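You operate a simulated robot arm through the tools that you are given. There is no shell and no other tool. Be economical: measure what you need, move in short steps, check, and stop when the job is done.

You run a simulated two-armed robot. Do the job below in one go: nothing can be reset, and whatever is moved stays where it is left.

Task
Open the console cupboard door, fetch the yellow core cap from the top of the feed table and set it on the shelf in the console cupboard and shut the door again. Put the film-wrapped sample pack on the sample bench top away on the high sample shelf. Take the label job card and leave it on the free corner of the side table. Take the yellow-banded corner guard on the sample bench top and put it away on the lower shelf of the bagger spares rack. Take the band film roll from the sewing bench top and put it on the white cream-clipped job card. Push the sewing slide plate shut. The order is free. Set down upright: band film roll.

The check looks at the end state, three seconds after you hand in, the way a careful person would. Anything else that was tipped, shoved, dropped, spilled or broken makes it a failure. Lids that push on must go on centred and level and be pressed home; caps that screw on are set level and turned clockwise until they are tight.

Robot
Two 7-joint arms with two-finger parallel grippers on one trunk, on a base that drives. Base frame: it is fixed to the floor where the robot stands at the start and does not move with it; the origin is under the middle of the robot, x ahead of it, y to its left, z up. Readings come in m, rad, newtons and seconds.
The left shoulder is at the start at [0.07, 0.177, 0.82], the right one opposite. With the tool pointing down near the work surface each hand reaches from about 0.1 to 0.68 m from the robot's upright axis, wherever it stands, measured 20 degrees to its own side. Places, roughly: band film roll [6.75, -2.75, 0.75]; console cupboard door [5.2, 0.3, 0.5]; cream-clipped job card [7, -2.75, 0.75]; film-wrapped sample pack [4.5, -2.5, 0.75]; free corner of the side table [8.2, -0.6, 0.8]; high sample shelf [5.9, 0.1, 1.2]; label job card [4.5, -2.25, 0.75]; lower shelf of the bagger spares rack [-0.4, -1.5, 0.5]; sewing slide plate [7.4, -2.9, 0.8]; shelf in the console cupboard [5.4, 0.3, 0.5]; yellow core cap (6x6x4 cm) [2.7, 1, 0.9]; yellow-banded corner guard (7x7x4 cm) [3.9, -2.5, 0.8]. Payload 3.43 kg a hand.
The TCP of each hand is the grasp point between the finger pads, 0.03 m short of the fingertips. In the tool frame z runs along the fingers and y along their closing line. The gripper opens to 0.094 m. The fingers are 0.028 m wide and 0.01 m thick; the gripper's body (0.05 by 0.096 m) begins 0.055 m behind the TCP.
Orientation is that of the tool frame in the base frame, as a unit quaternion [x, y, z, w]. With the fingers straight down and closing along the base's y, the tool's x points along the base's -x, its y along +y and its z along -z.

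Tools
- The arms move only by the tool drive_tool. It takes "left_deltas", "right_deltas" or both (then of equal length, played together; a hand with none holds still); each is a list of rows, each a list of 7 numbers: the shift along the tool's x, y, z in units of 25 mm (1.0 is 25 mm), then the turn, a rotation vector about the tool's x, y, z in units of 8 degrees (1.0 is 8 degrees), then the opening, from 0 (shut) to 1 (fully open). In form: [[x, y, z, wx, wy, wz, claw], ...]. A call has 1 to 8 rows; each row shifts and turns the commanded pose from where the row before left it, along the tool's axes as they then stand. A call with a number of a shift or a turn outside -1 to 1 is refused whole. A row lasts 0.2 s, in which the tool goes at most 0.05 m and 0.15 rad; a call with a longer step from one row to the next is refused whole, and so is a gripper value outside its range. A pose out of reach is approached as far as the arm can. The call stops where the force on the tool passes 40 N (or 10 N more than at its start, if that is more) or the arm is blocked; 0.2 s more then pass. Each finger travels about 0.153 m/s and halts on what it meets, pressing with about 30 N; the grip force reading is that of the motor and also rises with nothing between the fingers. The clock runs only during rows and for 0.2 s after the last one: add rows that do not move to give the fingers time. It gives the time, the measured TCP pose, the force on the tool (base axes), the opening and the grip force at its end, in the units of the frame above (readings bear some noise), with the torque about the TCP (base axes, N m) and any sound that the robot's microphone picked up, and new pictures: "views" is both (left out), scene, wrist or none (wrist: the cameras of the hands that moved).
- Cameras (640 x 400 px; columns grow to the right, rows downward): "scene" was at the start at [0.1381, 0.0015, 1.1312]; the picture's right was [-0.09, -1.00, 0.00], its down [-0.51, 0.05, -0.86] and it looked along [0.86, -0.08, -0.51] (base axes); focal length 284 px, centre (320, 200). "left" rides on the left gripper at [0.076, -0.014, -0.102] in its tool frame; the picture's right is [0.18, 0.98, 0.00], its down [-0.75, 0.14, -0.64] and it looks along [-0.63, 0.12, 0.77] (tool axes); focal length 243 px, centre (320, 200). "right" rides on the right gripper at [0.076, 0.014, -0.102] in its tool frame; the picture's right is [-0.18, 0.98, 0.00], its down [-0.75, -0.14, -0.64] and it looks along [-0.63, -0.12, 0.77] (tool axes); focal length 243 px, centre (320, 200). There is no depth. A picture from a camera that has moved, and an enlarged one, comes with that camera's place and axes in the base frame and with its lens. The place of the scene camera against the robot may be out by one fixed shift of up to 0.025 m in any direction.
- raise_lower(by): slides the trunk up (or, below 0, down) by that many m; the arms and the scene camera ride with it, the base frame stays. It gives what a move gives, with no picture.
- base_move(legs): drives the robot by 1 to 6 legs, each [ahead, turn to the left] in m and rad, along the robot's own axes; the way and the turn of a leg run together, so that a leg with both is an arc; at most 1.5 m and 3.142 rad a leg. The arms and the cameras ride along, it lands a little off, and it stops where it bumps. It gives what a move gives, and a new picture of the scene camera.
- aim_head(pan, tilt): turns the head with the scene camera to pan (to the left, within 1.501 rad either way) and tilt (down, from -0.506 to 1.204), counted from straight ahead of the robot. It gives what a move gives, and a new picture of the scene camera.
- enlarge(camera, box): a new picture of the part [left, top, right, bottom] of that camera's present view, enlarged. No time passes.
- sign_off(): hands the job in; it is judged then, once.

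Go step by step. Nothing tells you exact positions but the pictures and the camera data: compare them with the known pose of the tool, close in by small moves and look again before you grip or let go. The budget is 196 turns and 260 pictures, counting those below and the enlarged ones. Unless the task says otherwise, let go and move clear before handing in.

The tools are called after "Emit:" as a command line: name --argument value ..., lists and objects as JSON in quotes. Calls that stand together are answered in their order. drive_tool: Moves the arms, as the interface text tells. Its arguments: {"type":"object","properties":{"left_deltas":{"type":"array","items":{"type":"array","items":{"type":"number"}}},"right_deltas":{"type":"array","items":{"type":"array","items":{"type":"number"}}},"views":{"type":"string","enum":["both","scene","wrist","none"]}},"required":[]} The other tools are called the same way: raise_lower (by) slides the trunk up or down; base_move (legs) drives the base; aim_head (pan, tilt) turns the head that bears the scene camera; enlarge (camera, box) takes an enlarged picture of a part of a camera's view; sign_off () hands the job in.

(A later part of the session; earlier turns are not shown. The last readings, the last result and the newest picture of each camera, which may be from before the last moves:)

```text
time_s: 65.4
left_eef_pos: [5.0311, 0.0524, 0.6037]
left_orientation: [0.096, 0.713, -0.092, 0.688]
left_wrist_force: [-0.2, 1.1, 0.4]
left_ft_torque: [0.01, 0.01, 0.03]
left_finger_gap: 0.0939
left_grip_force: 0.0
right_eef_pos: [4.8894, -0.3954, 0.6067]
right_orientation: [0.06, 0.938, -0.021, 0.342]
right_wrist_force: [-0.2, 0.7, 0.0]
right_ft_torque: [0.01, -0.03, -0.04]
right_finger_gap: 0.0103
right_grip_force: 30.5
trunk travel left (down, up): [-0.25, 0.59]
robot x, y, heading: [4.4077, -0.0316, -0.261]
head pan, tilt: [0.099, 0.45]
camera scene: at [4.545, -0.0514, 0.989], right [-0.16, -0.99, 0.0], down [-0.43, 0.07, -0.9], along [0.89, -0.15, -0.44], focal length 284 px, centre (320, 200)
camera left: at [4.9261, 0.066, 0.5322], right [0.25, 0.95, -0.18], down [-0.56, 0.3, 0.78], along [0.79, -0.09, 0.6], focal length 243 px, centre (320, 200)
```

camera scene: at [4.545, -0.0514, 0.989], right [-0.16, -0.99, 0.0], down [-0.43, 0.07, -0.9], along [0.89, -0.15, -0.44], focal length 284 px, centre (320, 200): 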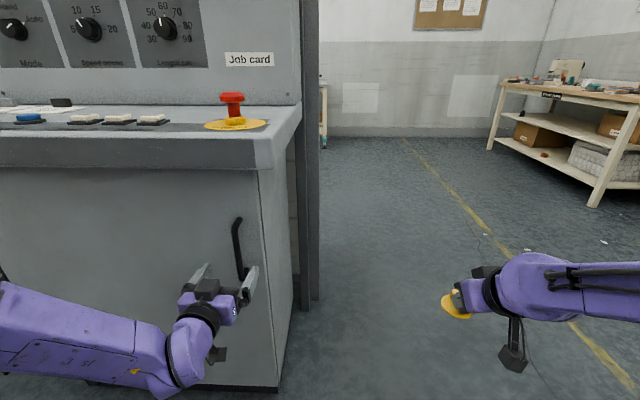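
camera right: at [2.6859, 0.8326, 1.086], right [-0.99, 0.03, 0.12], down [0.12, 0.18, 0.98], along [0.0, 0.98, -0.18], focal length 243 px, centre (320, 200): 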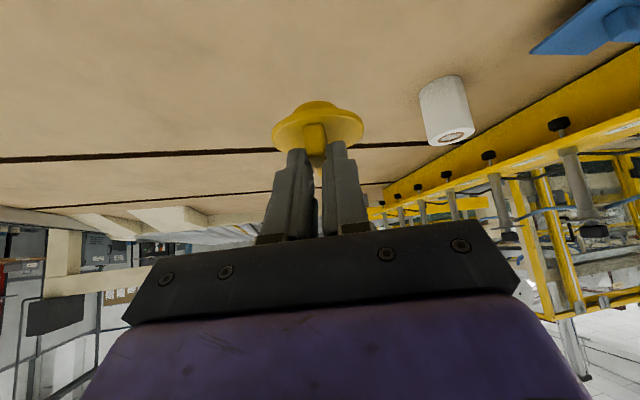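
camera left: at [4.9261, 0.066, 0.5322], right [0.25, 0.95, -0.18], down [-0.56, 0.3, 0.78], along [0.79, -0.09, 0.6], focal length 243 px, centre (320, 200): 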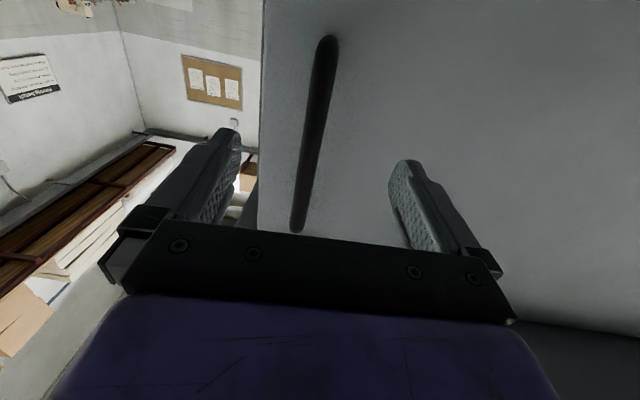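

The handle is centred between the fingers, ~5.5 cm ahead. Advancing and closing on it.

Emit:
drive_tool --left_deltas '[[0, 0, 0.9, 0, 0, 0, 1], [0, 0, 0.9, 0, 0, 0, 1], [0, 0, 0, 0, 0, 0, 0.5], [0, 0, 0, 0, 0, 0, 0], [0, 0, 0, 0, 0, 0, 0], [0, 0, 0, 0, 0, 0, 0]]' --views "both"

```text
time_s: 67.0
left_eef_pos: [5.0731, 0.0336, 0.6042]
left_orientation: [0.098, 0.712, -0.093, 0.689]
left_wrist_force: [-3.0, -10.8, -2.4]
left_ft_torque: [-0.1, -0.21, -0.19]
left_finger_gap: 0.0182
left_grip_force: 45.2
right_eef_pos: [4.8892, -0.395, 0.6081]
right_orientation: [0.06, 0.938, -0.021, 0.341]
right_wrist_force: [0.1, -0.4, 1.0]
right_ft_torque: [0.03, 0.02, -0.02]
right_finger_gap: 0.0105
right_grip_force: 29.5
trunk travel left (down, up): [-0.25, 0.59]
robot x, y, heading: [4.4075, -0.0324, -0.272]
head pan, tilt: [0.099, 0.45]
stopped in row 6 (left hand): the force on the tool passed its limit (the readings are from after the stop); the commanded pose is now the measured one
camera scene: at [4.5445, -0.0526, 0.9892], right [-0.17, -0.99, 0.0], down [-0.43, 0.07, -0.9], along [0.89, -0.15, -0.44], focal length 284 px, centre (320, 200)
camera left: at [4.9676, 0.0492, 0.5325], right [0.26, 0.95, -0.18], down [-0.55, 0.3, 0.78], along [0.79, -0.1, 0.6], focal length 243 px, centre (320, 200)
```

scene: 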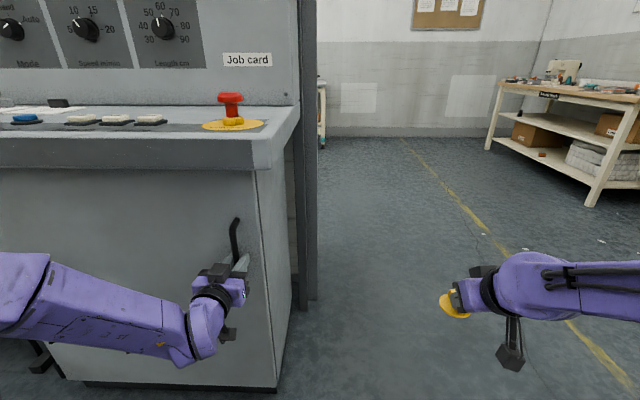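
left: 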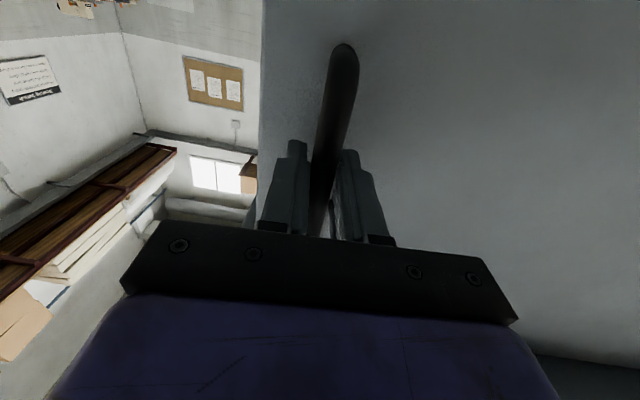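

Handle gripped. Pulling in an arc about the left-hand hinge (radius ≈0.6), turning the tool with the door.

Emit:
drive_tool --left_deltas '[[0, 0, -0.8, 0.25, 0, 0, 0], [0, 0, -0.8, 0.25, 0, 0, 0], [0, 0, -0.8, 0.25, 0, 0, 0], [0, 0, -0.8, 0.25, 0, 0, 0]]' --views "scene"

```text
time_s: 67.5
left_eef_pos: [5.0459, 0.0415, 0.6051]
left_orientation: [0.098, 0.718, -0.095, 0.683]
left_wrist_force: [5.8, 12.4, -1.8]
left_ft_torque: [0.47, 0.98, 0.12]
left_finger_gap: 0.0182
left_grip_force: 44.8
left hand out of reach, approached as far as the arm can: row 1, 2
right_eef_pos: [4.8935, -0.3934, 0.6046]
right_orientation: [0.057, 0.938, -0.021, 0.341]
right_wrist_force: [0.2, -0.2, -0.8]
right_ft_torque: [0.04, -0.02, 0.02]
right_finger_gap: 0.0105
right_grip_force: 30.1
trunk travel left (down, up): [-0.25, 0.59]
robot x, y, heading: [4.4056, -0.0307, -0.263]
head pan, tilt: [0.099, 0.45]
stopped in row 2 (left hand): the force on the tool passed its limit (the readings are from after the stop); the commanded pose is now the measured one
camera scene: at [4.5462, -0.0508, 0.9888], right [-0.16, -0.99, 0.0], down [-0.43, 0.07, -0.9], along [0.89, -0.14, -0.44], focal length 284 px, centre (320, 200)
```

scene: 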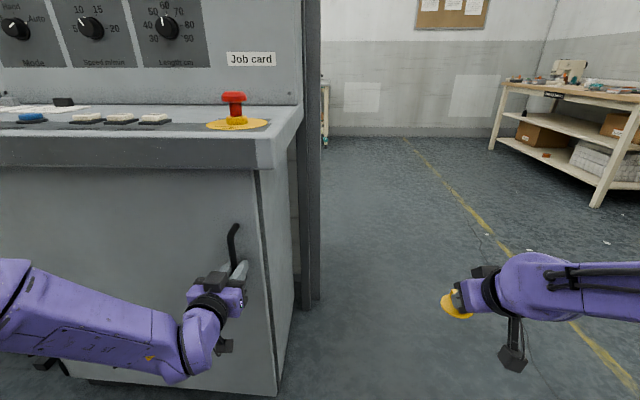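

The door moved ~2.7 cm; the arm got stiff with the yaw. Pulling on without turning the tool, letting the bar swivel in the fingers.

Emit:
drive_tool --left_deltas '[[0, 0.02, -0.6, 0, 0, 0, 0], [0, 0.04, -0.6, 0, 0, 0, 0], [0, 0.06, -0.6, 0, 0, 0, 0], [0, 0.08, -0.6, 0, 0, 0, 0]]' --views "scene"

```text
time_s: 68.5
left_eef_pos: [4.9901, 0.0629, 0.605]
left_orientation: [0.099, 0.718, -0.098, 0.681]
left_wrist_force: [6.3, 11.5, -23.1]
left_ft_torque: [0.23, 0.76, 0.05]
left_finger_gap: 0.0178
left_grip_force: 45.2
right_eef_pos: [4.8935, -0.3923, 0.6038]
right_orientation: [0.058, 0.939, -0.022, 0.34]
right_wrist_force: [0.9, 0.8, 0.1]
right_ft_torque: [0.0, -0.01, -0.03]
right_finger_gap: 0.0105
right_grip_force: 30.0
trunk travel left (down, up): [-0.25, 0.59]
robot x, y, heading: [4.4069, -0.0359, -0.264]
head pan, tilt: [0.099, 0.45]
camera scene: at [4.5482, -0.0492, 0.9883], right [-0.16, -0.99, 0.0], down [-0.43, 0.07, -0.9], along [0.89, -0.15, -0.44], focal length 284 px, centre (320, 200)
```

scene: 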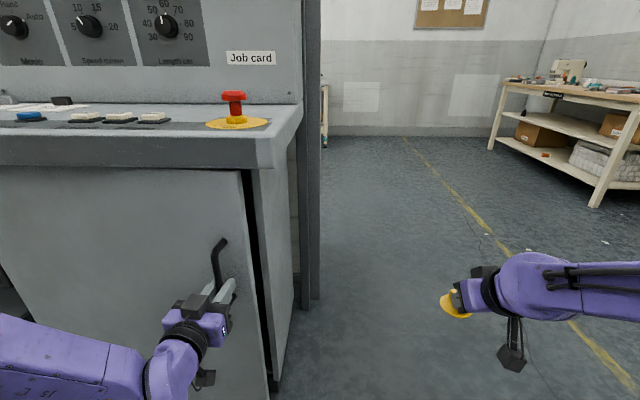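

The door is opening well. Continuing the arc.

Emit:
drive_tool --left_deltas '[[0.1, 0.12, -0.8, 0, 0, 0, 0], [0.1, 0.14, -0.8, 0, 0, 0, 0], [0.06, 0.17, -0.78, 0, 0, 0, 0], [0.04, 0.2, -0.77, 0, 0, 0, 0], [0.04, 0.22, -0.77, 0, 0, 0, 0], [0.04, 0.25, -0.76, 0, 0, 0, 0]]' --views "scene"

```text
time_s: 69.9
left_eef_pos: [4.964, 0.0748, 0.6065]
left_orientation: [0.1, 0.716, -0.098, 0.684]
left_wrist_force: [5.9, 12.2, -16.9]
left_ft_torque: [-0.06, 0.09, 0.06]
left_finger_gap: 0.0171
left_grip_force: 45.0
left hand out of reach, approached as far as the arm can: row 2, 3, 4, 5, 6
right_eef_pos: [4.893, -0.3921, 0.6063]
right_orientation: [0.056, 0.938, -0.02, 0.34]
right_wrist_force: [0.9, 0.0, 0.2]
right_ft_torque: [0.0, -0.02, 0.01]
right_finger_gap: 0.0107
right_grip_force: 30.0
trunk travel left (down, up): [-0.25, 0.59]
robot x, y, heading: [4.4098, -0.0261, -0.264]
head pan, tilt: [0.099, 0.45]
camera scene: at [4.5475, -0.0491, 0.9887], right [-0.16, -0.99, 0.0], down [-0.43, 0.07, -0.9], along [0.89, -0.15, -0.44], focal length 284 px, centre (320, 200)
```

scene: 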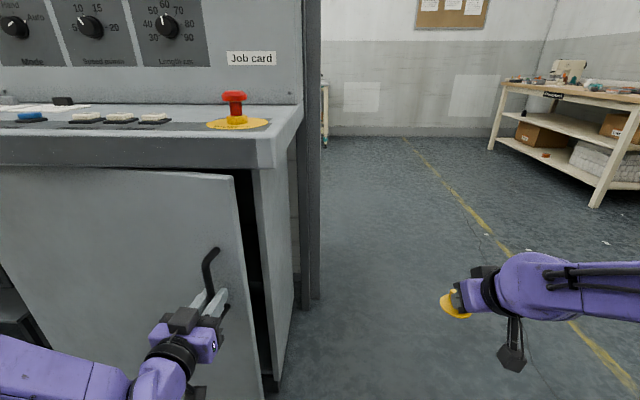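

The arm can't fold closer; I'll continue the pull with the base, backing with a slight left turn to follow the arc.

Emit:
base_move --legs '[[-0.1, 0.06]]'

```text
time_s: 71.2
left_eef_pos: [4.8613, 0.1332, 0.6076]
left_orientation: [0.074, 0.718, -0.07, 0.689]
left_wrist_force: [2.2, 4.1, -0.2]
left_ft_torque: [-0.21, -0.08, 0.16]
left_finger_gap: 0.0139
left_grip_force: 44.9
right_eef_pos: [4.8146, -0.3415, 0.6061]
right_orientation: [0.03, 0.939, -0.011, 0.342]
right_wrist_force: [0.4, -0.8, -0.9]
right_ft_torque: [0.0, -0.03, 0.02]
right_finger_gap: 0.0105
right_grip_force: 29.9
trunk travel left (down, up): [-0.25, 0.59]
robot x, y, heading: [4.3077, -0.0088, -0.195]
head pan, tilt: [0.099, 0.45]
stopped in leg 1: the force on the tool passed its limit (the readings are from after the stop); the commanded pose is now the measured one
camera scene: at [4.4498, -0.0185, 0.989], right [-0.1, -1.0, 0.0], down [-0.43, 0.04, -0.9], along [0.9, -0.09, -0.44], focal length 284 px, centre (320, 200)
```

scene: 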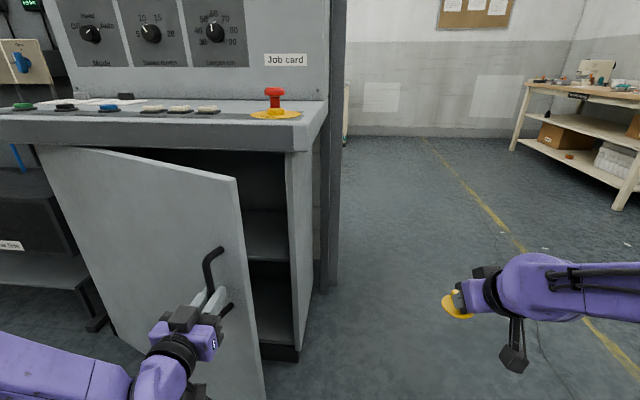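

The door is ~22° open and the shelf is visible. One more pull with the base.

Emit:
base_move --legs '[[-0.07, 0.12]]'

```text
time_s: 72.2
left_eef_pos: [4.7737, 0.2096, 0.6071]
left_orientation: [0.03, 0.72, -0.029, 0.692]
left_wrist_force: [27.0, 26.6, 5.5]
left_ft_torque: [0.14, 0.16, 0.29]
left_finger_gap: 0.0138
left_grip_force: 44.9
right_eef_pos: [4.7829, -0.269, 0.6072]
right_orientation: [-0.026, 0.94, 0.008, 0.341]
right_wrist_force: [-0.5, 0.4, 0.1]
right_ft_torque: [-0.06, 0.03, -0.04]
right_finger_gap: 0.0106
right_grip_force: 30.3
trunk travel left (down, up): [-0.25, 0.59]
robot x, y, heading: [4.2428, -0.0019, -0.076]
head pan, tilt: [0.099, 0.45]
camera scene: at [4.3841, 0.0108, 0.9889], right [0.02, -1.0, 0.0], down [-0.44, -0.01, -0.9], along [0.9, 0.02, -0.44], focal length 284 px, centre (320, 200)
```

scene: 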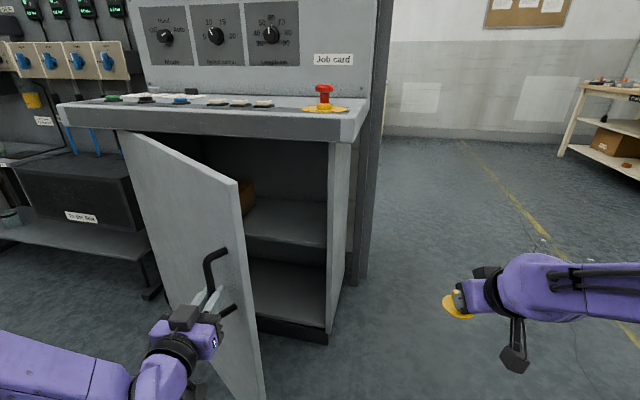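

Continuing with mostly a left turn to sweep the door wider.

Emit:
base_move --legs '[[-0.03, 0.17]]'

```text
time_s: 73.3
left_eef_pos: [4.7028, 0.297, 0.6083]
left_orientation: [-0.03, 0.72, 0.03, 0.693]
left_wrist_force: [35.3, 23.6, -0.9]
left_ft_torque: [-0.2, 0.1, 0.12]
left_finger_gap: 0.0137
left_grip_force: 45.4
right_eef_pos: [4.7919, -0.1749, 0.6052]
right_orientation: [-0.105, 0.934, 0.038, 0.338]
right_wrist_force: [-0.2, 0.5, -0.3]
right_ft_torque: [-0.02, -0.04, -0.01]
right_finger_gap: 0.0105
right_grip_force: 29.7
trunk travel left (down, up): [-0.25, 0.59]
robot x, y, heading: [4.2107, -0.0012, 0.085]
head pan, tilt: [0.099, 0.45]
camera scene: at [4.3541, 0.0344, 0.9886], right [0.19, -0.98, 0.0], down [-0.43, -0.08, -0.9], along [0.88, 0.17, -0.44], focal length 284 px, centre (320, 200)
```

scene: 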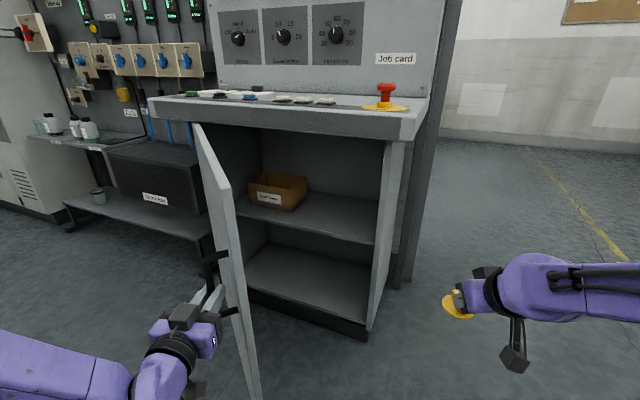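

Door ~58° open; one last sweep left.

Emit:
base_move --legs '[[0.03, 0.19]]'

```text
time_s: 74.2
left_eef_pos: [4.6781, 0.3406, 0.6088]
left_orientation: [-0.063, 0.719, 0.063, 0.689]
left_wrist_force: [-6.6, -4.7, 6.1]
left_ft_torque: [-0.6, -0.19, -0.07]
left_finger_gap: 0.0136
left_grip_force: 44.8
right_eef_pos: [4.8182, -0.1126, 0.6072]
right_orientation: [-0.153, 0.927, 0.056, 0.338]
right_wrist_force: [0.1, -0.5, -0.4]
right_ft_torque: [0.01, 0.0, 0.03]
right_finger_gap: 0.0105
right_grip_force: 30.4
trunk travel left (down, up): [-0.25, 0.59]
robot x, y, heading: [4.2273, 0.0001, 0.186]
head pan, tilt: [0.099, 0.45]
stopped in leg 1: the force on the tool passed its limit (the readings are from after the stop); the commanded pose is now the measured one
camera scene: at [4.3607, 0.0465, 0.9894], right [0.28, -0.96, 0.0], down [-0.42, -0.12, -0.9], along [0.86, 0.26, -0.43], focal length 284 px, centre (320, 200)
```

scene: 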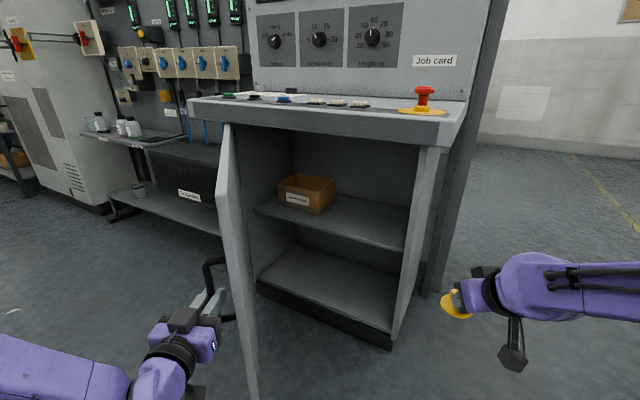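

The fingers are now nearly in line with the door, so pulling is used up. I'll release and back off, then push the door wider from its inner face.

Emit:
drive_tool --left_deltas '[[0, 0, 0, 0, 0, 0, 0.4], [0, 0, 0, 0, 0, 0, 0.5], [0, 0, 0, 0, 0, 0, 0.5]]' --views "none"

Emit:
base_move --legs '[[-0.15, 0]]'

```text
time_s: 75.0
left_eef_pos: [4.6799, 0.3423, 0.6064]
left_orientation: [-0.065, 0.72, 0.064, 0.688]
left_wrist_force: [-0.6, 0.1, 0.2]
left_ft_torque: [0.0, 0.02, -0.03]
left_finger_gap: 0.0473
left_grip_force: 0.0
right_eef_pos: [4.8193, -0.1136, 0.6072]
right_orientation: [-0.154, 0.927, 0.057, 0.337]
right_wrist_force: [0.5, -0.9, -0.1]
right_ft_torque: [0.02, 0.01, -0.02]
right_finger_gap: 0.0106
right_grip_force: 30.0
trunk travel left (down, up): [-0.25, 0.59]
robot x, y, heading: [4.2269, 0.0026, 0.185]
head pan, tilt: [0.099, 0.45]
```

```text
time_s: 76.4
left_eef_pos: [4.5325, 0.3158, 0.6065]
left_orientation: [-0.065, 0.72, 0.064, 0.688]
left_wrist_force: [-0.9, -0.3, 0.0]
left_ft_torque: [0.02, 0.0, -0.05]
left_finger_gap: 0.0473
left_grip_force: 0.0
right_eef_pos: [4.6713, -0.1406, 0.6076]
right_orientation: [-0.154, 0.927, 0.058, 0.338]
right_wrist_force: [-0.9, 0.0, -0.3]
right_ft_torque: [-0.02, 0.0, -0.01]
right_finger_gap: 0.0105
right_grip_force: 30.1
trunk travel left (down, up): [-0.25, 0.59]
robot x, y, heading: [4.082, -0.0264, 0.189]
head pan, tilt: [0.099, 0.45]
camera scene: at [4.2154, 0.0194, 0.9891], right [0.28, -0.96, 0.0], down [-0.42, -0.12, -0.9], along [0.86, 0.26, -0.43], focal length 284 px, centre (320, 200)
```

scene: 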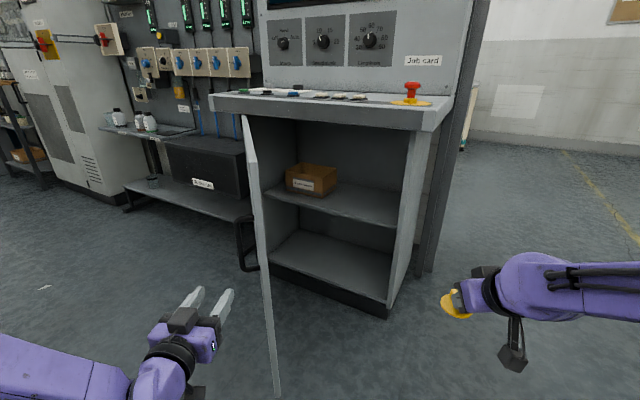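

Door stands at ~45°, its edge near [4.70, 0.29]. Moving the left hand to the right, inside of the door, then driving in.

Emit:
drive_tool --left_deltas '[[0, -1, 0, 0, 0, 0, 0], [0, -1, 0, 0, 0, 0, 0], [0, -1, 0, 0, 0, 0, 0], [0, -1, 0, 0, 0, 0, 0], [0, -1, 0, 0, 0, 0, 0], [0, -1, 0, 0, 0, 0, 0], [0, -1, 0, 0, 0, 0, 0], [0, 0, 0, 0, 0, 0, 0]]' --views "none"

Emit:
base_move --legs '[[0.3, 0]]'

```text
time_s: 78.2
left_eef_pos: [4.5627, 0.1436, 0.6051]
left_orientation: [-0.066, 0.721, 0.064, 0.687]
left_wrist_force: [-0.5, 1.0, 0.9]
left_ft_torque: [0.02, 0.04, 0.0]
left_finger_gap: 0.0
left_grip_force: 29.8
right_eef_pos: [4.6721, -0.1414, 0.606]
right_orientation: [-0.154, 0.927, 0.057, 0.337]
right_wrist_force: [0.0, 0.2, 0.2]
right_ft_torque: [-0.02, 0.02, -0.01]
right_finger_gap: 0.0103
right_grip_force: 29.5
trunk travel left (down, up): [-0.25, 0.59]
robot x, y, heading: [4.0813, -0.0284, 0.185]
head pan, tilt: [0.099, 0.45]
```

```text
time_s: 80.2
left_eef_pos: [4.8392, 0.1904, 0.6013]
left_orientation: [-0.056, 0.724, 0.057, 0.685]
left_wrist_force: [0.4, 0.2, 0.3]
left_ft_torque: [0.0, -0.02, -0.01]
left_finger_gap: 0.0
left_grip_force: 30.1
right_eef_pos: [4.9523, -0.0901, 0.6054]
right_orientation: [-0.152, 0.927, 0.056, 0.338]
right_wrist_force: [0.0, 1.1, -0.3]
right_ft_torque: [-0.03, -0.04, 0.01]
right_finger_gap: 0.0105
right_grip_force: 29.6
trunk travel left (down, up): [-0.25, 0.59]
robot x, y, heading: [4.3626, 0.0246, 0.184]
head pan, tilt: [0.099, 0.45]
stopped in leg 1: the robot was blocked; the commanded pose is now the measured one
camera scene: at [4.4966, 0.0719, 0.9891], right [0.28, -0.96, 0.0], down [-0.42, -0.12, -0.9], along [0.86, 0.25, -0.44], focal length 284 px, centre (320, 200)
```

scene: 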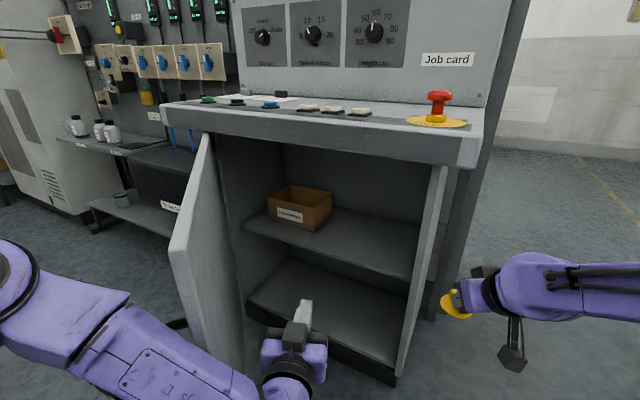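

The elbow touches the door edge. I'll turn left so the hand sweeps the door's inner side outward.

Emit:
base_move --legs '[[-0.03, 0], [0.0, 0.35]]'

```text
time_s: 82.1
left_eef_pos: [4.7284, 0.3339, 0.6008]
left_orientation: [-0.178, 0.705, 0.172, 0.664]
left_wrist_force: [-0.9, 0.1, -0.3]
left_ft_torque: [-0.02, 0.0, -0.01]
left_finger_gap: 0.0
left_grip_force: 30.1
right_eef_pos: [4.9278, 0.1079, 0.6059]
right_orientation: [-0.305, 0.889, 0.111, 0.323]
right_wrist_force: [0.3, -0.1, -0.3]
right_ft_torque: [0.01, -0.02, 0.01]
right_finger_gap: 0.0105
right_grip_force: 30.1
trunk travel left (down, up): [-0.25, 0.59]
robot x, y, heading: [4.3298, 0.0228, 0.522]
head pan, tilt: [0.099, 0.45]
camera scene: at [4.4474, 0.11, 0.989], right [0.58, -0.81, 0.0], down [-0.35, -0.25, -0.9], along [0.73, 0.52, -0.44], focal length 284 px, centre (320, 200)
```

scene: 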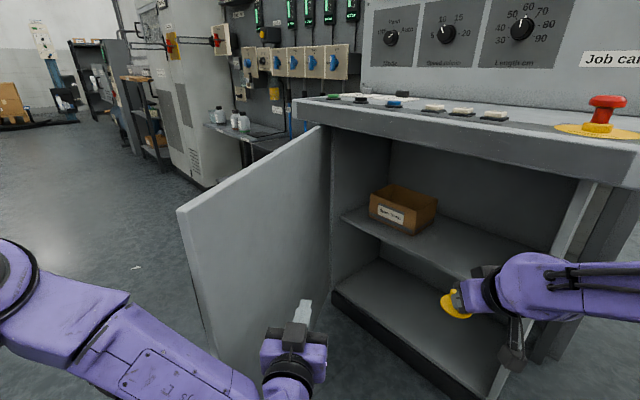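

The door is now ~60° open with the hand inside. Continuing to push it wider.

Emit:
base_move --legs '[[0, 0.22], [0.14, 0], [0, 0.2]]'

```text
time_s: 85.0
left_eef_pos: [4.6762, 0.5615, 0.6018]
left_orientation: [-0.318, 0.654, 0.304, 0.616]
left_wrist_force: [0.1, -0.4, 0.3]
left_ft_torque: [0.0, 0.0, 0.0]
left_finger_gap: 0.0003
left_grip_force: 30.4
right_eef_pos: [4.9511, 0.4325, 0.606]
right_orientation: [-0.48, 0.808, 0.175, 0.293]
right_wrist_force: [-0.4, 0.0, 0.7]
right_ft_torque: [-0.02, -0.01, 0.0]
right_finger_gap: 0.0105
right_grip_force: 30.1
trunk travel left (down, up): [-0.25, 0.59]
robot x, y, heading: [4.4383, 0.1118, 0.93]
head pan, tilt: [0.099, 0.45]
camera scene: at [4.512, 0.2456, 0.989], right [0.86, -0.51, 0.0], down [-0.22, -0.37, -0.9], along [0.46, 0.77, -0.44], focal length 284 px, centre (320, 200)
```

scene: 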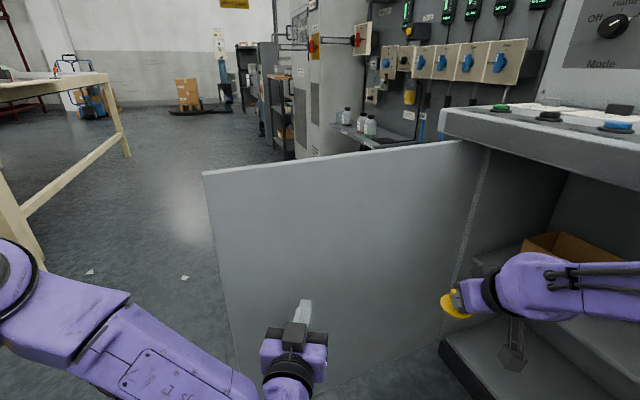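

The door is now ~86° open. I'll back off and manoeuvre so that the right hand with the cap faces the opening.

Emit:
base_move --legs '[[-0.25, 0], [0, -0.3], [0.2, 0], [0, -0.27]]'

Emit:
aim_head --pan -0.2 --tilt 0.6

```text
time_s: 89.9
left_eef_pos: [4.8961, 0.2804, 0.6026]
left_orientation: [-0.119, 0.717, 0.117, 0.677]
left_wrist_force: [0.4, 0.1, 0.2]
left_ft_torque: [0.0, -0.03, 0.01]
left_finger_gap: 0.0001
left_grip_force: 29.9
right_eef_pos: [5.0559, 0.0233, 0.6064]
right_orientation: [-0.231, 0.911, 0.085, 0.331]
right_wrist_force: [-0.9, -0.6, -0.8]
right_ft_torque: [-0.02, 0.01, -0.05]
right_finger_gap: 0.0105
right_grip_force: 29.3
trunk travel left (down, up): [-0.25, 0.59]
robot x, y, heading: [4.4495, 0.0346, 0.357]
head pan, tilt: [0.099, 0.45]
camera scene: at [4.5809, 0.1036, 0.9891], right [0.44, -0.9, 0.0], down [-0.39, -0.19, -0.9], along [0.81, 0.4, -0.44], focal length 284 px, centre (320, 200)
```

scene: 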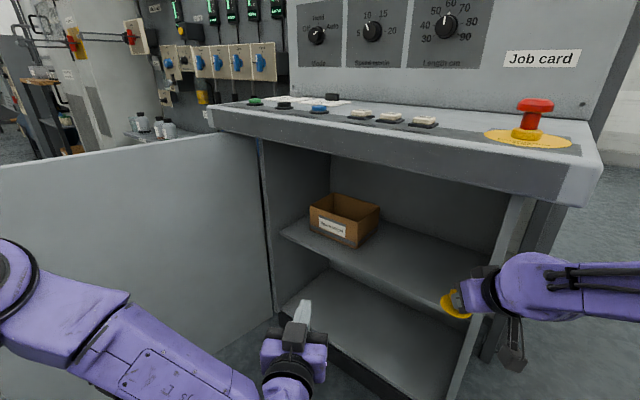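

```text
time_s: 90.7
left_eef_pos: [4.896, 0.2799, 0.6025]
left_orientation: [-0.119, 0.717, 0.117, 0.677]
left_wrist_force: [-0.1, -0.9, 0.9]
left_ft_torque: [-0.02, 0.0, 0.0]
left_finger_gap: 0.0002
left_grip_force: 30.4
right_eef_pos: [5.0572, 0.0234, 0.6062]
right_orientation: [-0.233, 0.911, 0.085, 0.331]
right_wrist_force: [-0.6, 0.0, -0.3]
right_ft_torque: [0.01, 0.03, 0.03]
right_finger_gap: 0.0105
right_grip_force: 30.3
trunk travel left (down, up): [-0.25, 0.59]
robot x, y, heading: [4.4562, 0.0347, 0.353]
head pan, tilt: [-0.201, 0.6]
camera scene: at [4.5857, 0.0771, 0.9755], right [0.16, -0.99, 0.0], down [-0.56, -0.09, -0.83], along [0.81, 0.13, -0.56], focal length 284 px, centre (320, 200)
```

scene: 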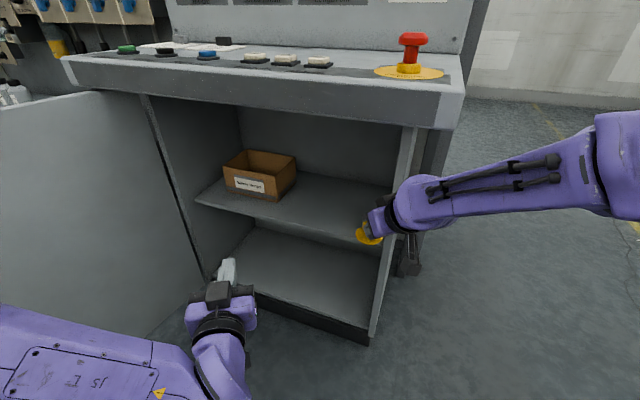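

Close to the opening; enlarging to measure shelf height.

Emit:
enlarge --camera "scene" --box '[180, 130, 460, 305]'

Emit:
enlarge --camera "right" --box '[0, 0, 640, 400]'

```text
2.29 times, centred on (320, 218) of scene
camera zoom: at [4.5857, 0.0771, 0.9755], right [0.16, -0.99, 0.0], down [-0.56, -0.09, -0.83], along [0.81, 0.13, -0.56], focal length 649 px, centre (320, 160)
```

zoom: 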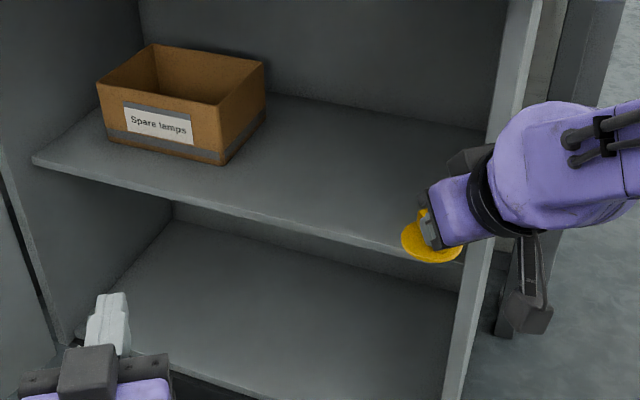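

```text
1.00 times, centred on (320, 200) of right
camera zoom: at [4.9407, -0.0242, 0.6354], right [-0.35, 0.93, 0.12], down [0.21, -0.05, 0.98], along [0.91, 0.36, -0.18], focal length 243 px, centre (320, 200)
```

zoom: 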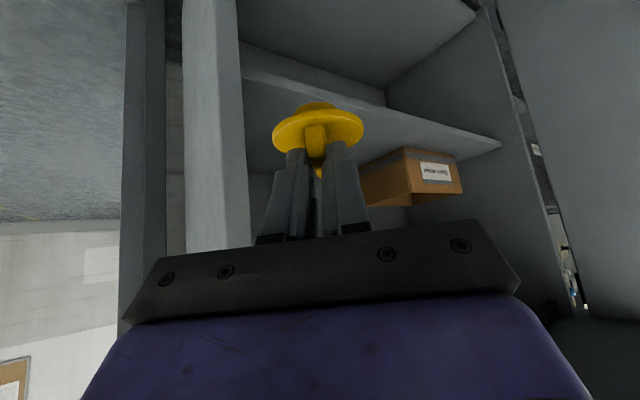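

Shelf surface is at z≈0.43 with its front edge near x≈5.21–5.23. I'll shift the right hand left, yaw it towards the cupboard axis, then drive in.

Emit:
drive_tool --right_deltas '[[0, 0.85, 0, 0, 0, 0, 0], [0, 0.85, 0, 0, 0, 0, 0], [0, 0.85, 0, 0, 0, 0, 0], [0, 0.6, 0, 0, 0, 0, 0], [0, 0, 0, 0.643, 0, 0.766, 0], [0, 0, 0, 0.643, 0, 0.766, 0], [0, 0, 0, 0.643, 0, 0.766, 0]]' --views "none"

Emit:
base_move --legs '[[0.15, 0]]'

Emit:
enlarge --camera "right" --box '[0, 0, 640, 400]'

```text
time_s: 92.3
left_eef_pos: [4.8964, 0.2802, 0.6019]
left_orientation: [-0.119, 0.717, 0.117, 0.677]
left_wrist_force: [-1.5, -0.3, -0.5]
left_ft_torque: [0.04, -0.05, 0.04]
left_finger_gap: 0.0
left_grip_force: 30.0
right_eef_pos: [5.0208, 0.0924, 0.6072]
right_orientation: [-0.034, 0.939, 0.016, 0.341]
right_wrist_force: [-0.2, -0.1, -0.4]
right_ft_torque: [0.02, -0.02, 0.0]
right_finger_gap: 0.0104
right_grip_force: 29.8
trunk travel left (down, up): [-0.25, 0.59]
robot x, y, heading: [4.4513, 0.0354, 0.36]
head pan, tilt: [-0.201, 0.6]
```

```text
time_s: 93.7
left_eef_pos: [5.0391, 0.3305, 0.6023]
left_orientation: [-0.116, 0.718, 0.114, 0.677]
left_wrist_force: [-0.5, 0.4, -0.9]
left_ft_torque: [-0.01, 0.03, -0.04]
left_finger_gap: 0.0001
left_grip_force: 30.5
right_eef_pos: [5.1623, 0.1401, 0.6067]
right_orientation: [-0.033, 0.939, 0.016, 0.341]
right_wrist_force: [-0.4, -0.3, 0.3]
right_ft_torque: [0.0, 0.01, 0.03]
right_finger_gap: 0.0103
right_grip_force: 30.0
trunk travel left (down, up): [-0.25, 0.59]
robot x, y, heading: [4.5919, 0.0862, 0.354]
head pan, tilt: [-0.201, 0.6]
camera scene: at [4.7274, 0.1284, 0.9754], right [0.15, -0.99, 0.0], down [-0.56, -0.08, -0.82], along [0.82, 0.12, -0.57], focal length 284 px, centre (320, 200)
```

scene: 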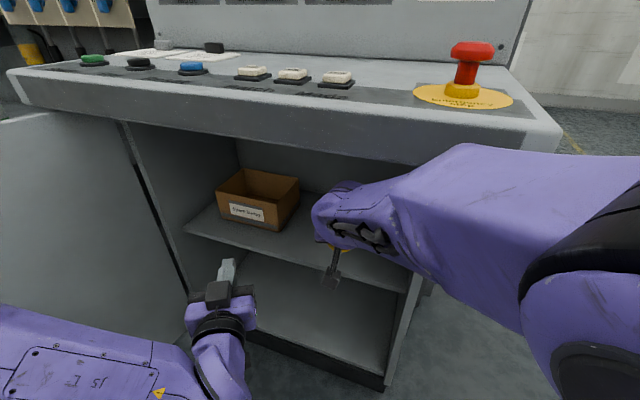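

```text
1.00 times, centred on (320, 200) of right
camera zoom: at [5.0372, 0.1449, 0.6366], right [0.07, 0.99, 0.13], down [0.18, -0.14, 0.97], along [0.98, -0.05, -0.18], focal length 243 px, centre (320, 200)
```

zoom: 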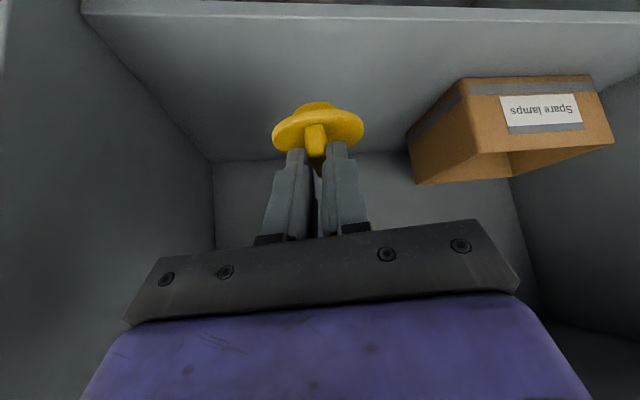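

Aligned. I'll lower the trunk 7 cm first for clearance under the ledge, drive in 12 cm and look.

Emit:
raise_lower --by -0.07

Emit:
base_move --legs '[[0.12, 0]]'

Emit:
enlarge --camera "right" --box '[0, 0, 640, 400]'

```text
time_s: 94.7
left_eef_pos: [5.0384, 0.3278, 0.5311]
left_orientation: [-0.117, 0.717, 0.115, 0.677]
left_wrist_force: [-0.1, 0.7, 0.2]
left_ft_torque: [0.03, 0.0, 0.0]
left_finger_gap: 0.0
left_grip_force: 29.9
right_eef_pos: [5.1614, 0.1398, 0.5377]
right_orientation: [-0.031, 0.94, 0.016, 0.341]
right_wrist_force: [0.0, -0.9, -1.4]
right_ft_torque: [-0.01, -0.02, 0.0]
right_finger_gap: 0.0105
right_grip_force: 29.9
trunk travel left (down, up): [-0.18, 0.66]
robot x, y, heading: [4.5944, 0.0916, 0.356]
head pan, tilt: [-0.201, 0.6]
```

```text
time_s: 96.0
left_eef_pos: [5.1528, 0.3709, 0.531]
left_orientation: [-0.117, 0.717, 0.115, 0.677]
left_wrist_force: [0.6, -0.6, 0.5]
left_ft_torque: [0.04, 0.0, 0.03]
left_finger_gap: 0.0001
left_grip_force: 30.4
right_eef_pos: [5.2737, 0.182, 0.5367]
right_orientation: [-0.032, 0.94, 0.017, 0.339]
right_wrist_force: [0.2, -0.6, 0.0]
right_ft_torque: [0.0, 0.01, 0.04]
right_finger_gap: 0.0105
right_grip_force: 29.5
trunk travel left (down, up): [-0.18, 0.66]
robot x, y, heading: [4.7069, 0.1294, 0.354]
head pan, tilt: [-0.201, 0.6]
camera scene: at [4.8392, 0.1698, 0.9055], right [0.15, -0.99, 0.0], down [-0.56, -0.09, -0.82], along [0.82, 0.12, -0.57], focal length 284 px, centre (320, 200)
```

scene: 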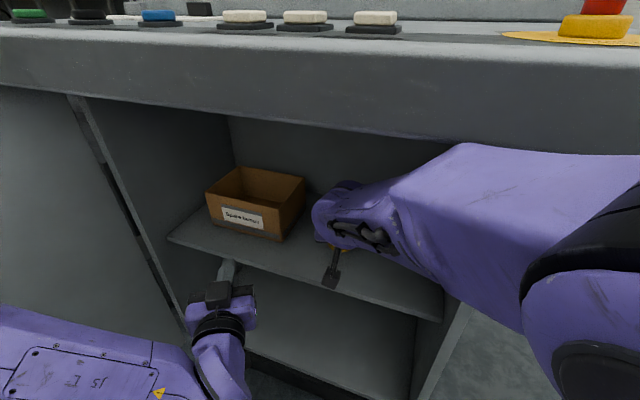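

```text
1.00 times, centred on (320, 200) of right
camera zoom: at [5.1492, 0.187, 0.567], right [0.07, 0.99, 0.13], down [0.18, -0.14, 0.97], along [0.98, -0.05, -0.19], focal length 243 px, centre (320, 200)
```

zoom: 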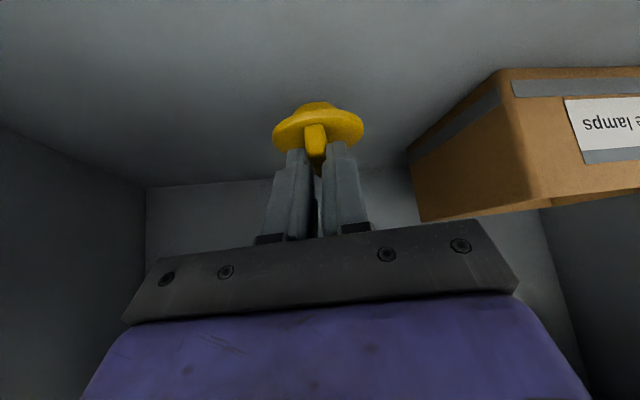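

The cap is over the shelf, clear of the box. Moving 5 cm deeper and descending most of the way.

Emit:
drive_tool --right_deltas '[[-0.766, 0, 0.643, 0, 0, 0, 0], [-0.766, 0, 0.643, 0, 0, 0, 0], [0.5, 0, 0.6, 0, 0, 0, 0], [0.4, 0, 0.48, 0, 0, 0, 0]]' --views "wrist"

Emit:
enlarge --camera "scene" --box '[200, 130, 440, 280]'

```text
time_s: 97.2
left_eef_pos: [5.139, 0.3696, 0.5372]
left_orientation: [-0.119, 0.713, 0.113, 0.681]
left_wrist_force: [-0.1, 0.4, 0.0]
left_ft_torque: [-0.01, -0.03, 0.02]
left_finger_gap: 0.0001
left_grip_force: 29.4
right_eef_pos: [5.3055, 0.1971, 0.5501]
right_orientation: [-0.027, 0.93, 0.053, 0.364]
right_wrist_force: [-0.1, 0.3, -0.1]
right_ft_torque: [-0.07, 0.02, -0.01]
right_finger_gap: 0.0104
right_grip_force: 29.9
trunk travel left (down, up): [-0.18, 0.66]
robot x, y, heading: [4.7035, 0.128, 0.353]
head pan, tilt: [-0.201, 0.6]
stopped in row 4 (right hand): the arm was blocked; the commanded pose is now the measured one
camera right: at [5.1799, 0.1985, 0.5739], right [0.05, 0.98, 0.2], down [0.13, -0.21, 0.97], along [0.99, -0.02, -0.14], focal length 243 px, centre (320, 200)
```

right: 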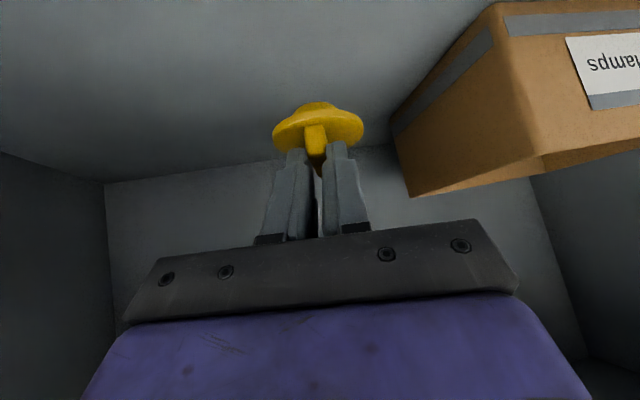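

```text
2.67 times, centred on (320, 205) of scene
camera zoom: at [4.7971, 0.1619, 0.9137], right [0.15, -0.99, 0.0], down [-0.52, -0.08, -0.85], along [0.84, 0.13, -0.53], focal length 757 px, centre (320, 187)
```

zoom: 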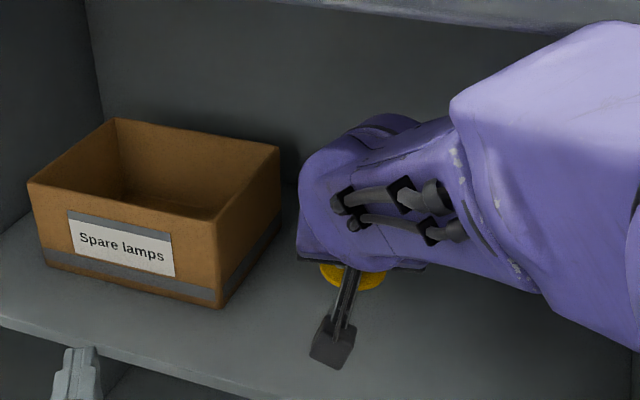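

The arm got blocked and the robot leaned slightly — probably the forearm against the ledge. Looking at the elbow before doing anything.

Emit:
aim_head --pan -0.75 --tilt 0.65

```text
time_s: 98.1
left_eef_pos: [5.14, 0.3718, 0.5369]
left_orientation: [-0.119, 0.711, 0.115, 0.683]
left_wrist_force: [1.0, -0.3, -1.0]
left_ft_torque: [0.02, -0.01, 0.01]
left_finger_gap: 0.0002
left_grip_force: 29.4
right_eef_pos: [5.3051, 0.1998, 0.5495]
right_orientation: [-0.028, 0.93, 0.056, 0.362]
right_wrist_force: [0.1, 0.6, -0.2]
right_ft_torque: [0.0, 0.02, 0.01]
right_finger_gap: 0.0106
right_grip_force: 29.7
trunk travel left (down, up): [-0.18, 0.66]
robot x, y, heading: [4.7033, 0.1292, 0.35]
head pan, tilt: [-0.75, 0.649]
camera scene: at [4.7769, 0.1113, 0.9127], right [-0.39, -0.92, -0.04], down [-0.51, 0.24, -0.83], along [0.77, -0.3, -0.56], focal length 284 px, centre (320, 200)
```

scene: 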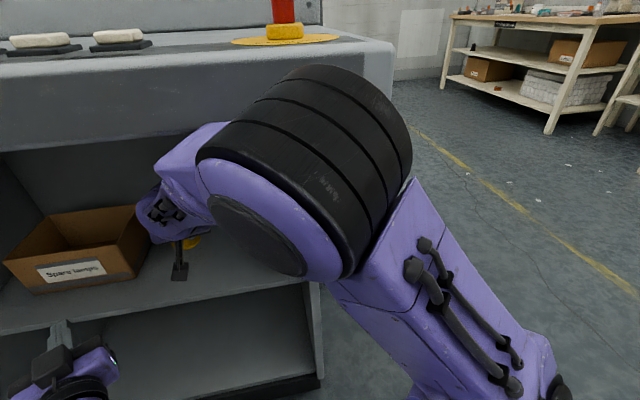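

The elbow is pressing on the ledge's front. I'll back off 3 cm to free it; the cap will still be ~4–5 cm inside the shelf edge, then lower with the trunk.

Emit:
base_move --legs '[[-0.03, 0]]'

Emit:
enlarge --camera "right" --box '[0, 0, 640, 400]'

```text
time_s: 99.0
left_eef_pos: [5.1292, 0.3611, 0.5267]
left_orientation: [-0.118, 0.721, 0.114, 0.673]
left_wrist_force: [-1.4, -0.1, 0.1]
left_ft_torque: [-0.02, 0.01, 0.01]
left_finger_gap: 0.0
left_grip_force: 29.9
right_eef_pos: [5.3016, 0.1822, 0.5232]
right_orientation: [-0.021, 0.937, 0.046, 0.346]
right_wrist_force: [0.8, 0.2, 0.1]
right_ft_torque: [0.03, 0.02, -0.03]
right_finger_gap: 0.0103
right_grip_force: 30.2
trunk travel left (down, up): [-0.18, 0.66]
robot x, y, heading: [4.6828, 0.1199, 0.351]
head pan, tilt: [-0.75, 0.649]
camera scene: at [4.8046, 0.1135, 0.9017], right [-0.39, -0.92, 0.0], down [-0.56, 0.23, -0.8], along [0.73, -0.31, -0.6], focal length 284 px, centre (320, 200)
```

scene: 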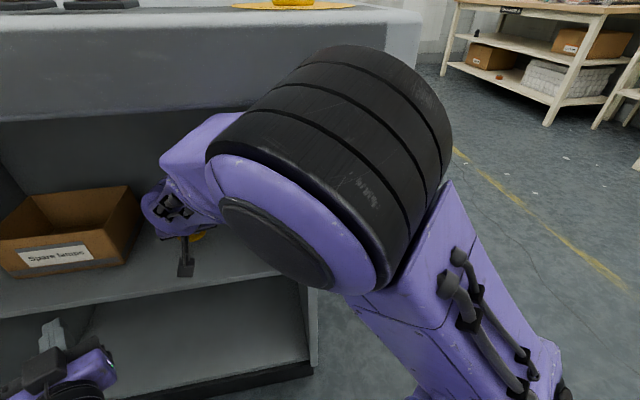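

```text
1.00 times, centred on (320, 200) of right
camera zoom: at [5.1758, 0.1852, 0.5524], right [0.07, 0.98, 0.19], down [0.17, -0.2, 0.97], along [0.98, -0.04, -0.18], focal length 243 px, centre (320, 200)
```

zoom: 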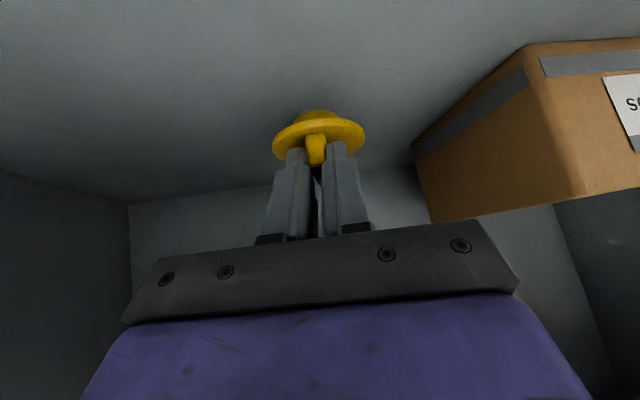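

The hand recovered but is rolled ~3.7°; correcting the roll, then lowering gently.

Emit:
drive_tool --right_deltas '[[0, 0, 0, 0.354, 0, -0.298, 0], [0.32, 0, 0.38, 0, 0, 0, 0], [0, 0, 0, 0, 0, 0, 0]]' --views "wrist"

Emit:
enlarge --camera "right" --box '[240, 60, 400, 160]'

```text
time_s: 99.8
left_eef_pos: [5.1286, 0.3621, 0.5243]
left_orientation: [-0.118, 0.721, 0.114, 0.673]
left_wrist_force: [-0.7, 0.4, -1.3]
left_ft_torque: [-0.01, -0.05, -0.01]
left_finger_gap: 0.0
left_grip_force: 30.0
right_eef_pos: [5.3038, 0.1796, 0.5237]
right_orientation: [-0.016, 0.937, 0.034, 0.348]
right_wrist_force: [-0.7, -0.2, 0.0]
right_ft_torque: [0.0, 0.01, 0.0]
right_finger_gap: 0.0105
right_grip_force: 29.9
trunk travel left (down, up): [-0.18, 0.66]
robot x, y, heading: [4.6776, 0.1209, 0.353]
head pan, tilt: [-0.75, 0.649]
camera right: at [5.179, 0.1849, 0.5517], right [0.09, 0.98, 0.17], down [0.16, -0.19, 0.97], along [0.98, -0.06, -0.17], focal length 243 px, centre (320, 200)
```

right: 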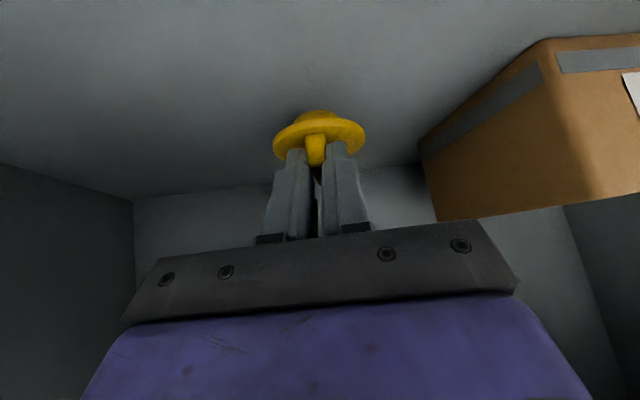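

```text
4.00 times, centred on (320, 110) of right
camera zoom: at [5.179, 0.1849, 0.5517], right [0.09, 0.98, 0.17], down [0.16, -0.19, 0.97], along [0.98, -0.06, -0.17], focal length 970 px, centre (320, 560)
```

zoom: 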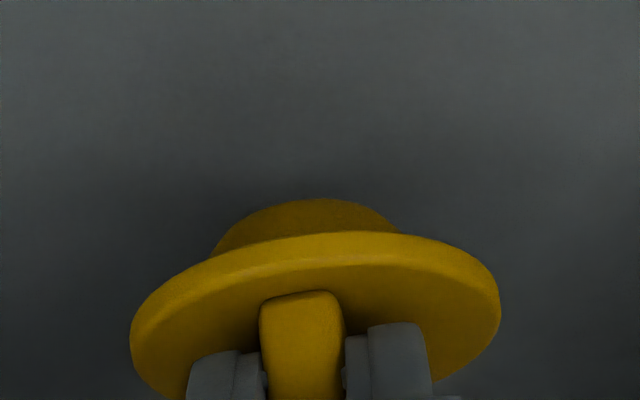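

The hand did not go down; the elbow may still be touching. I'll lower by the trunk 2.5 cm and watch.

Emit:
raise_lower --by -0.025

Emit:
enlarge --camera "right" --box '[0, 0, 640, 400]'

```text
time_s: 100.6
left_eef_pos: [5.1281, 0.363, 0.5016]
left_orientation: [-0.118, 0.721, 0.114, 0.674]
left_wrist_force: [0.3, 0.5, 0.3]
left_ft_torque: [-0.02, -0.04, 0.03]
left_finger_gap: 0.0
left_grip_force: 29.8
right_eef_pos: [5.3084, 0.1777, 0.5054]
right_orientation: [-0.011, 0.935, 0.04, 0.353]
right_wrist_force: [2.6, 0.0, 11.0]
right_ft_torque: [-0.13, -0.39, 0.03]
right_finger_gap: 0.0105
right_grip_force: 29.9
trunk travel left (down, up): [-0.156, 0.684]
robot x, y, heading: [4.6797, 0.1184, 0.357]
head pan, tilt: [-0.75, 0.649]
stopped: the force on the tool passed its limit (the readings are from after the stop); the commanded pose is now the measured one
```

```text
1.00 times, centred on (320, 200) of right
camera zoom: at [5.1835, 0.1831, 0.5321], right [0.09, 0.98, 0.19], down [0.15, -0.2, 0.97], along [0.98, -0.06, -0.16], focal length 243 px, centre (320, 200)
```

zoom: 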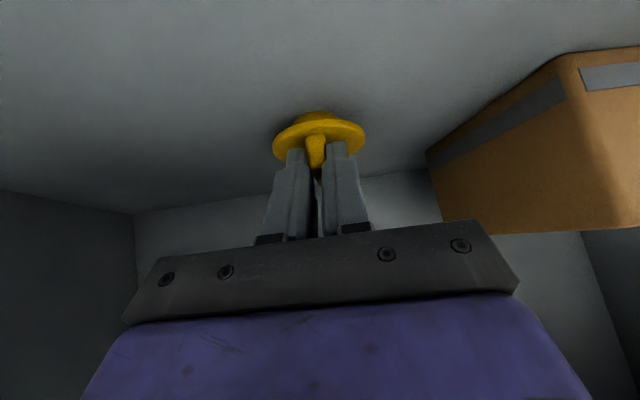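

Contact with the shelf (11 N up). The cap rests on it; opening the fingers.

Emit:
drive_tool --right_deltas '[[0, 0, 0, 0, 0, 0, 0.15], [0, 0, 0, 0, 0, 0, 0.35], [0, 0, 0, 0, 0, 0, 0.4]]' --views "wrist"

```text
time_s: 101.4
left_eef_pos: [5.1273, 0.3619, 0.5025]
left_orientation: [-0.119, 0.72, 0.115, 0.674]
left_wrist_force: [-0.5, -0.6, 1.2]
left_ft_torque: [-0.01, 0.05, 0.03]
left_finger_gap: 0.0002
left_grip_force: 29.8
right_eef_pos: [5.3064, 0.1773, 0.5049]
right_orientation: [-0.012, 0.935, 0.039, 0.352]
right_wrist_force: [-5.4, 0.7, 15.6]
right_ft_torque: [-0.02, 0.01, 0.02]
right_finger_gap: 0.0342
right_grip_force: 0.2
trunk travel left (down, up): [-0.156, 0.684]
robot x, y, heading: [4.6789, 0.1202, 0.355]
head pan, tilt: [-0.75, 0.649]
camera right: at [5.1818, 0.1835, 0.5313], right [0.09, 0.98, 0.18], down [0.15, -0.2, 0.97], along [0.98, -0.06, -0.17], focal length 243 px, centre (320, 200)
```

right: 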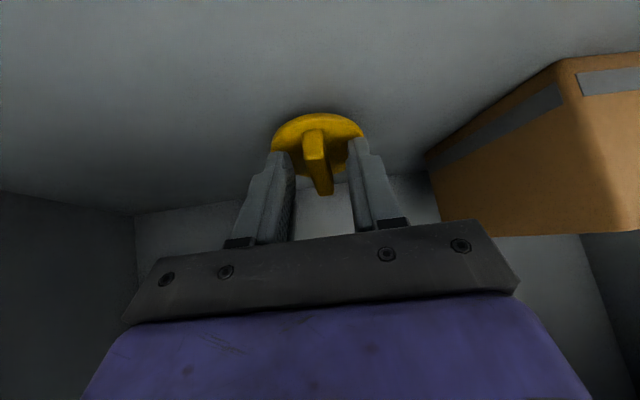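

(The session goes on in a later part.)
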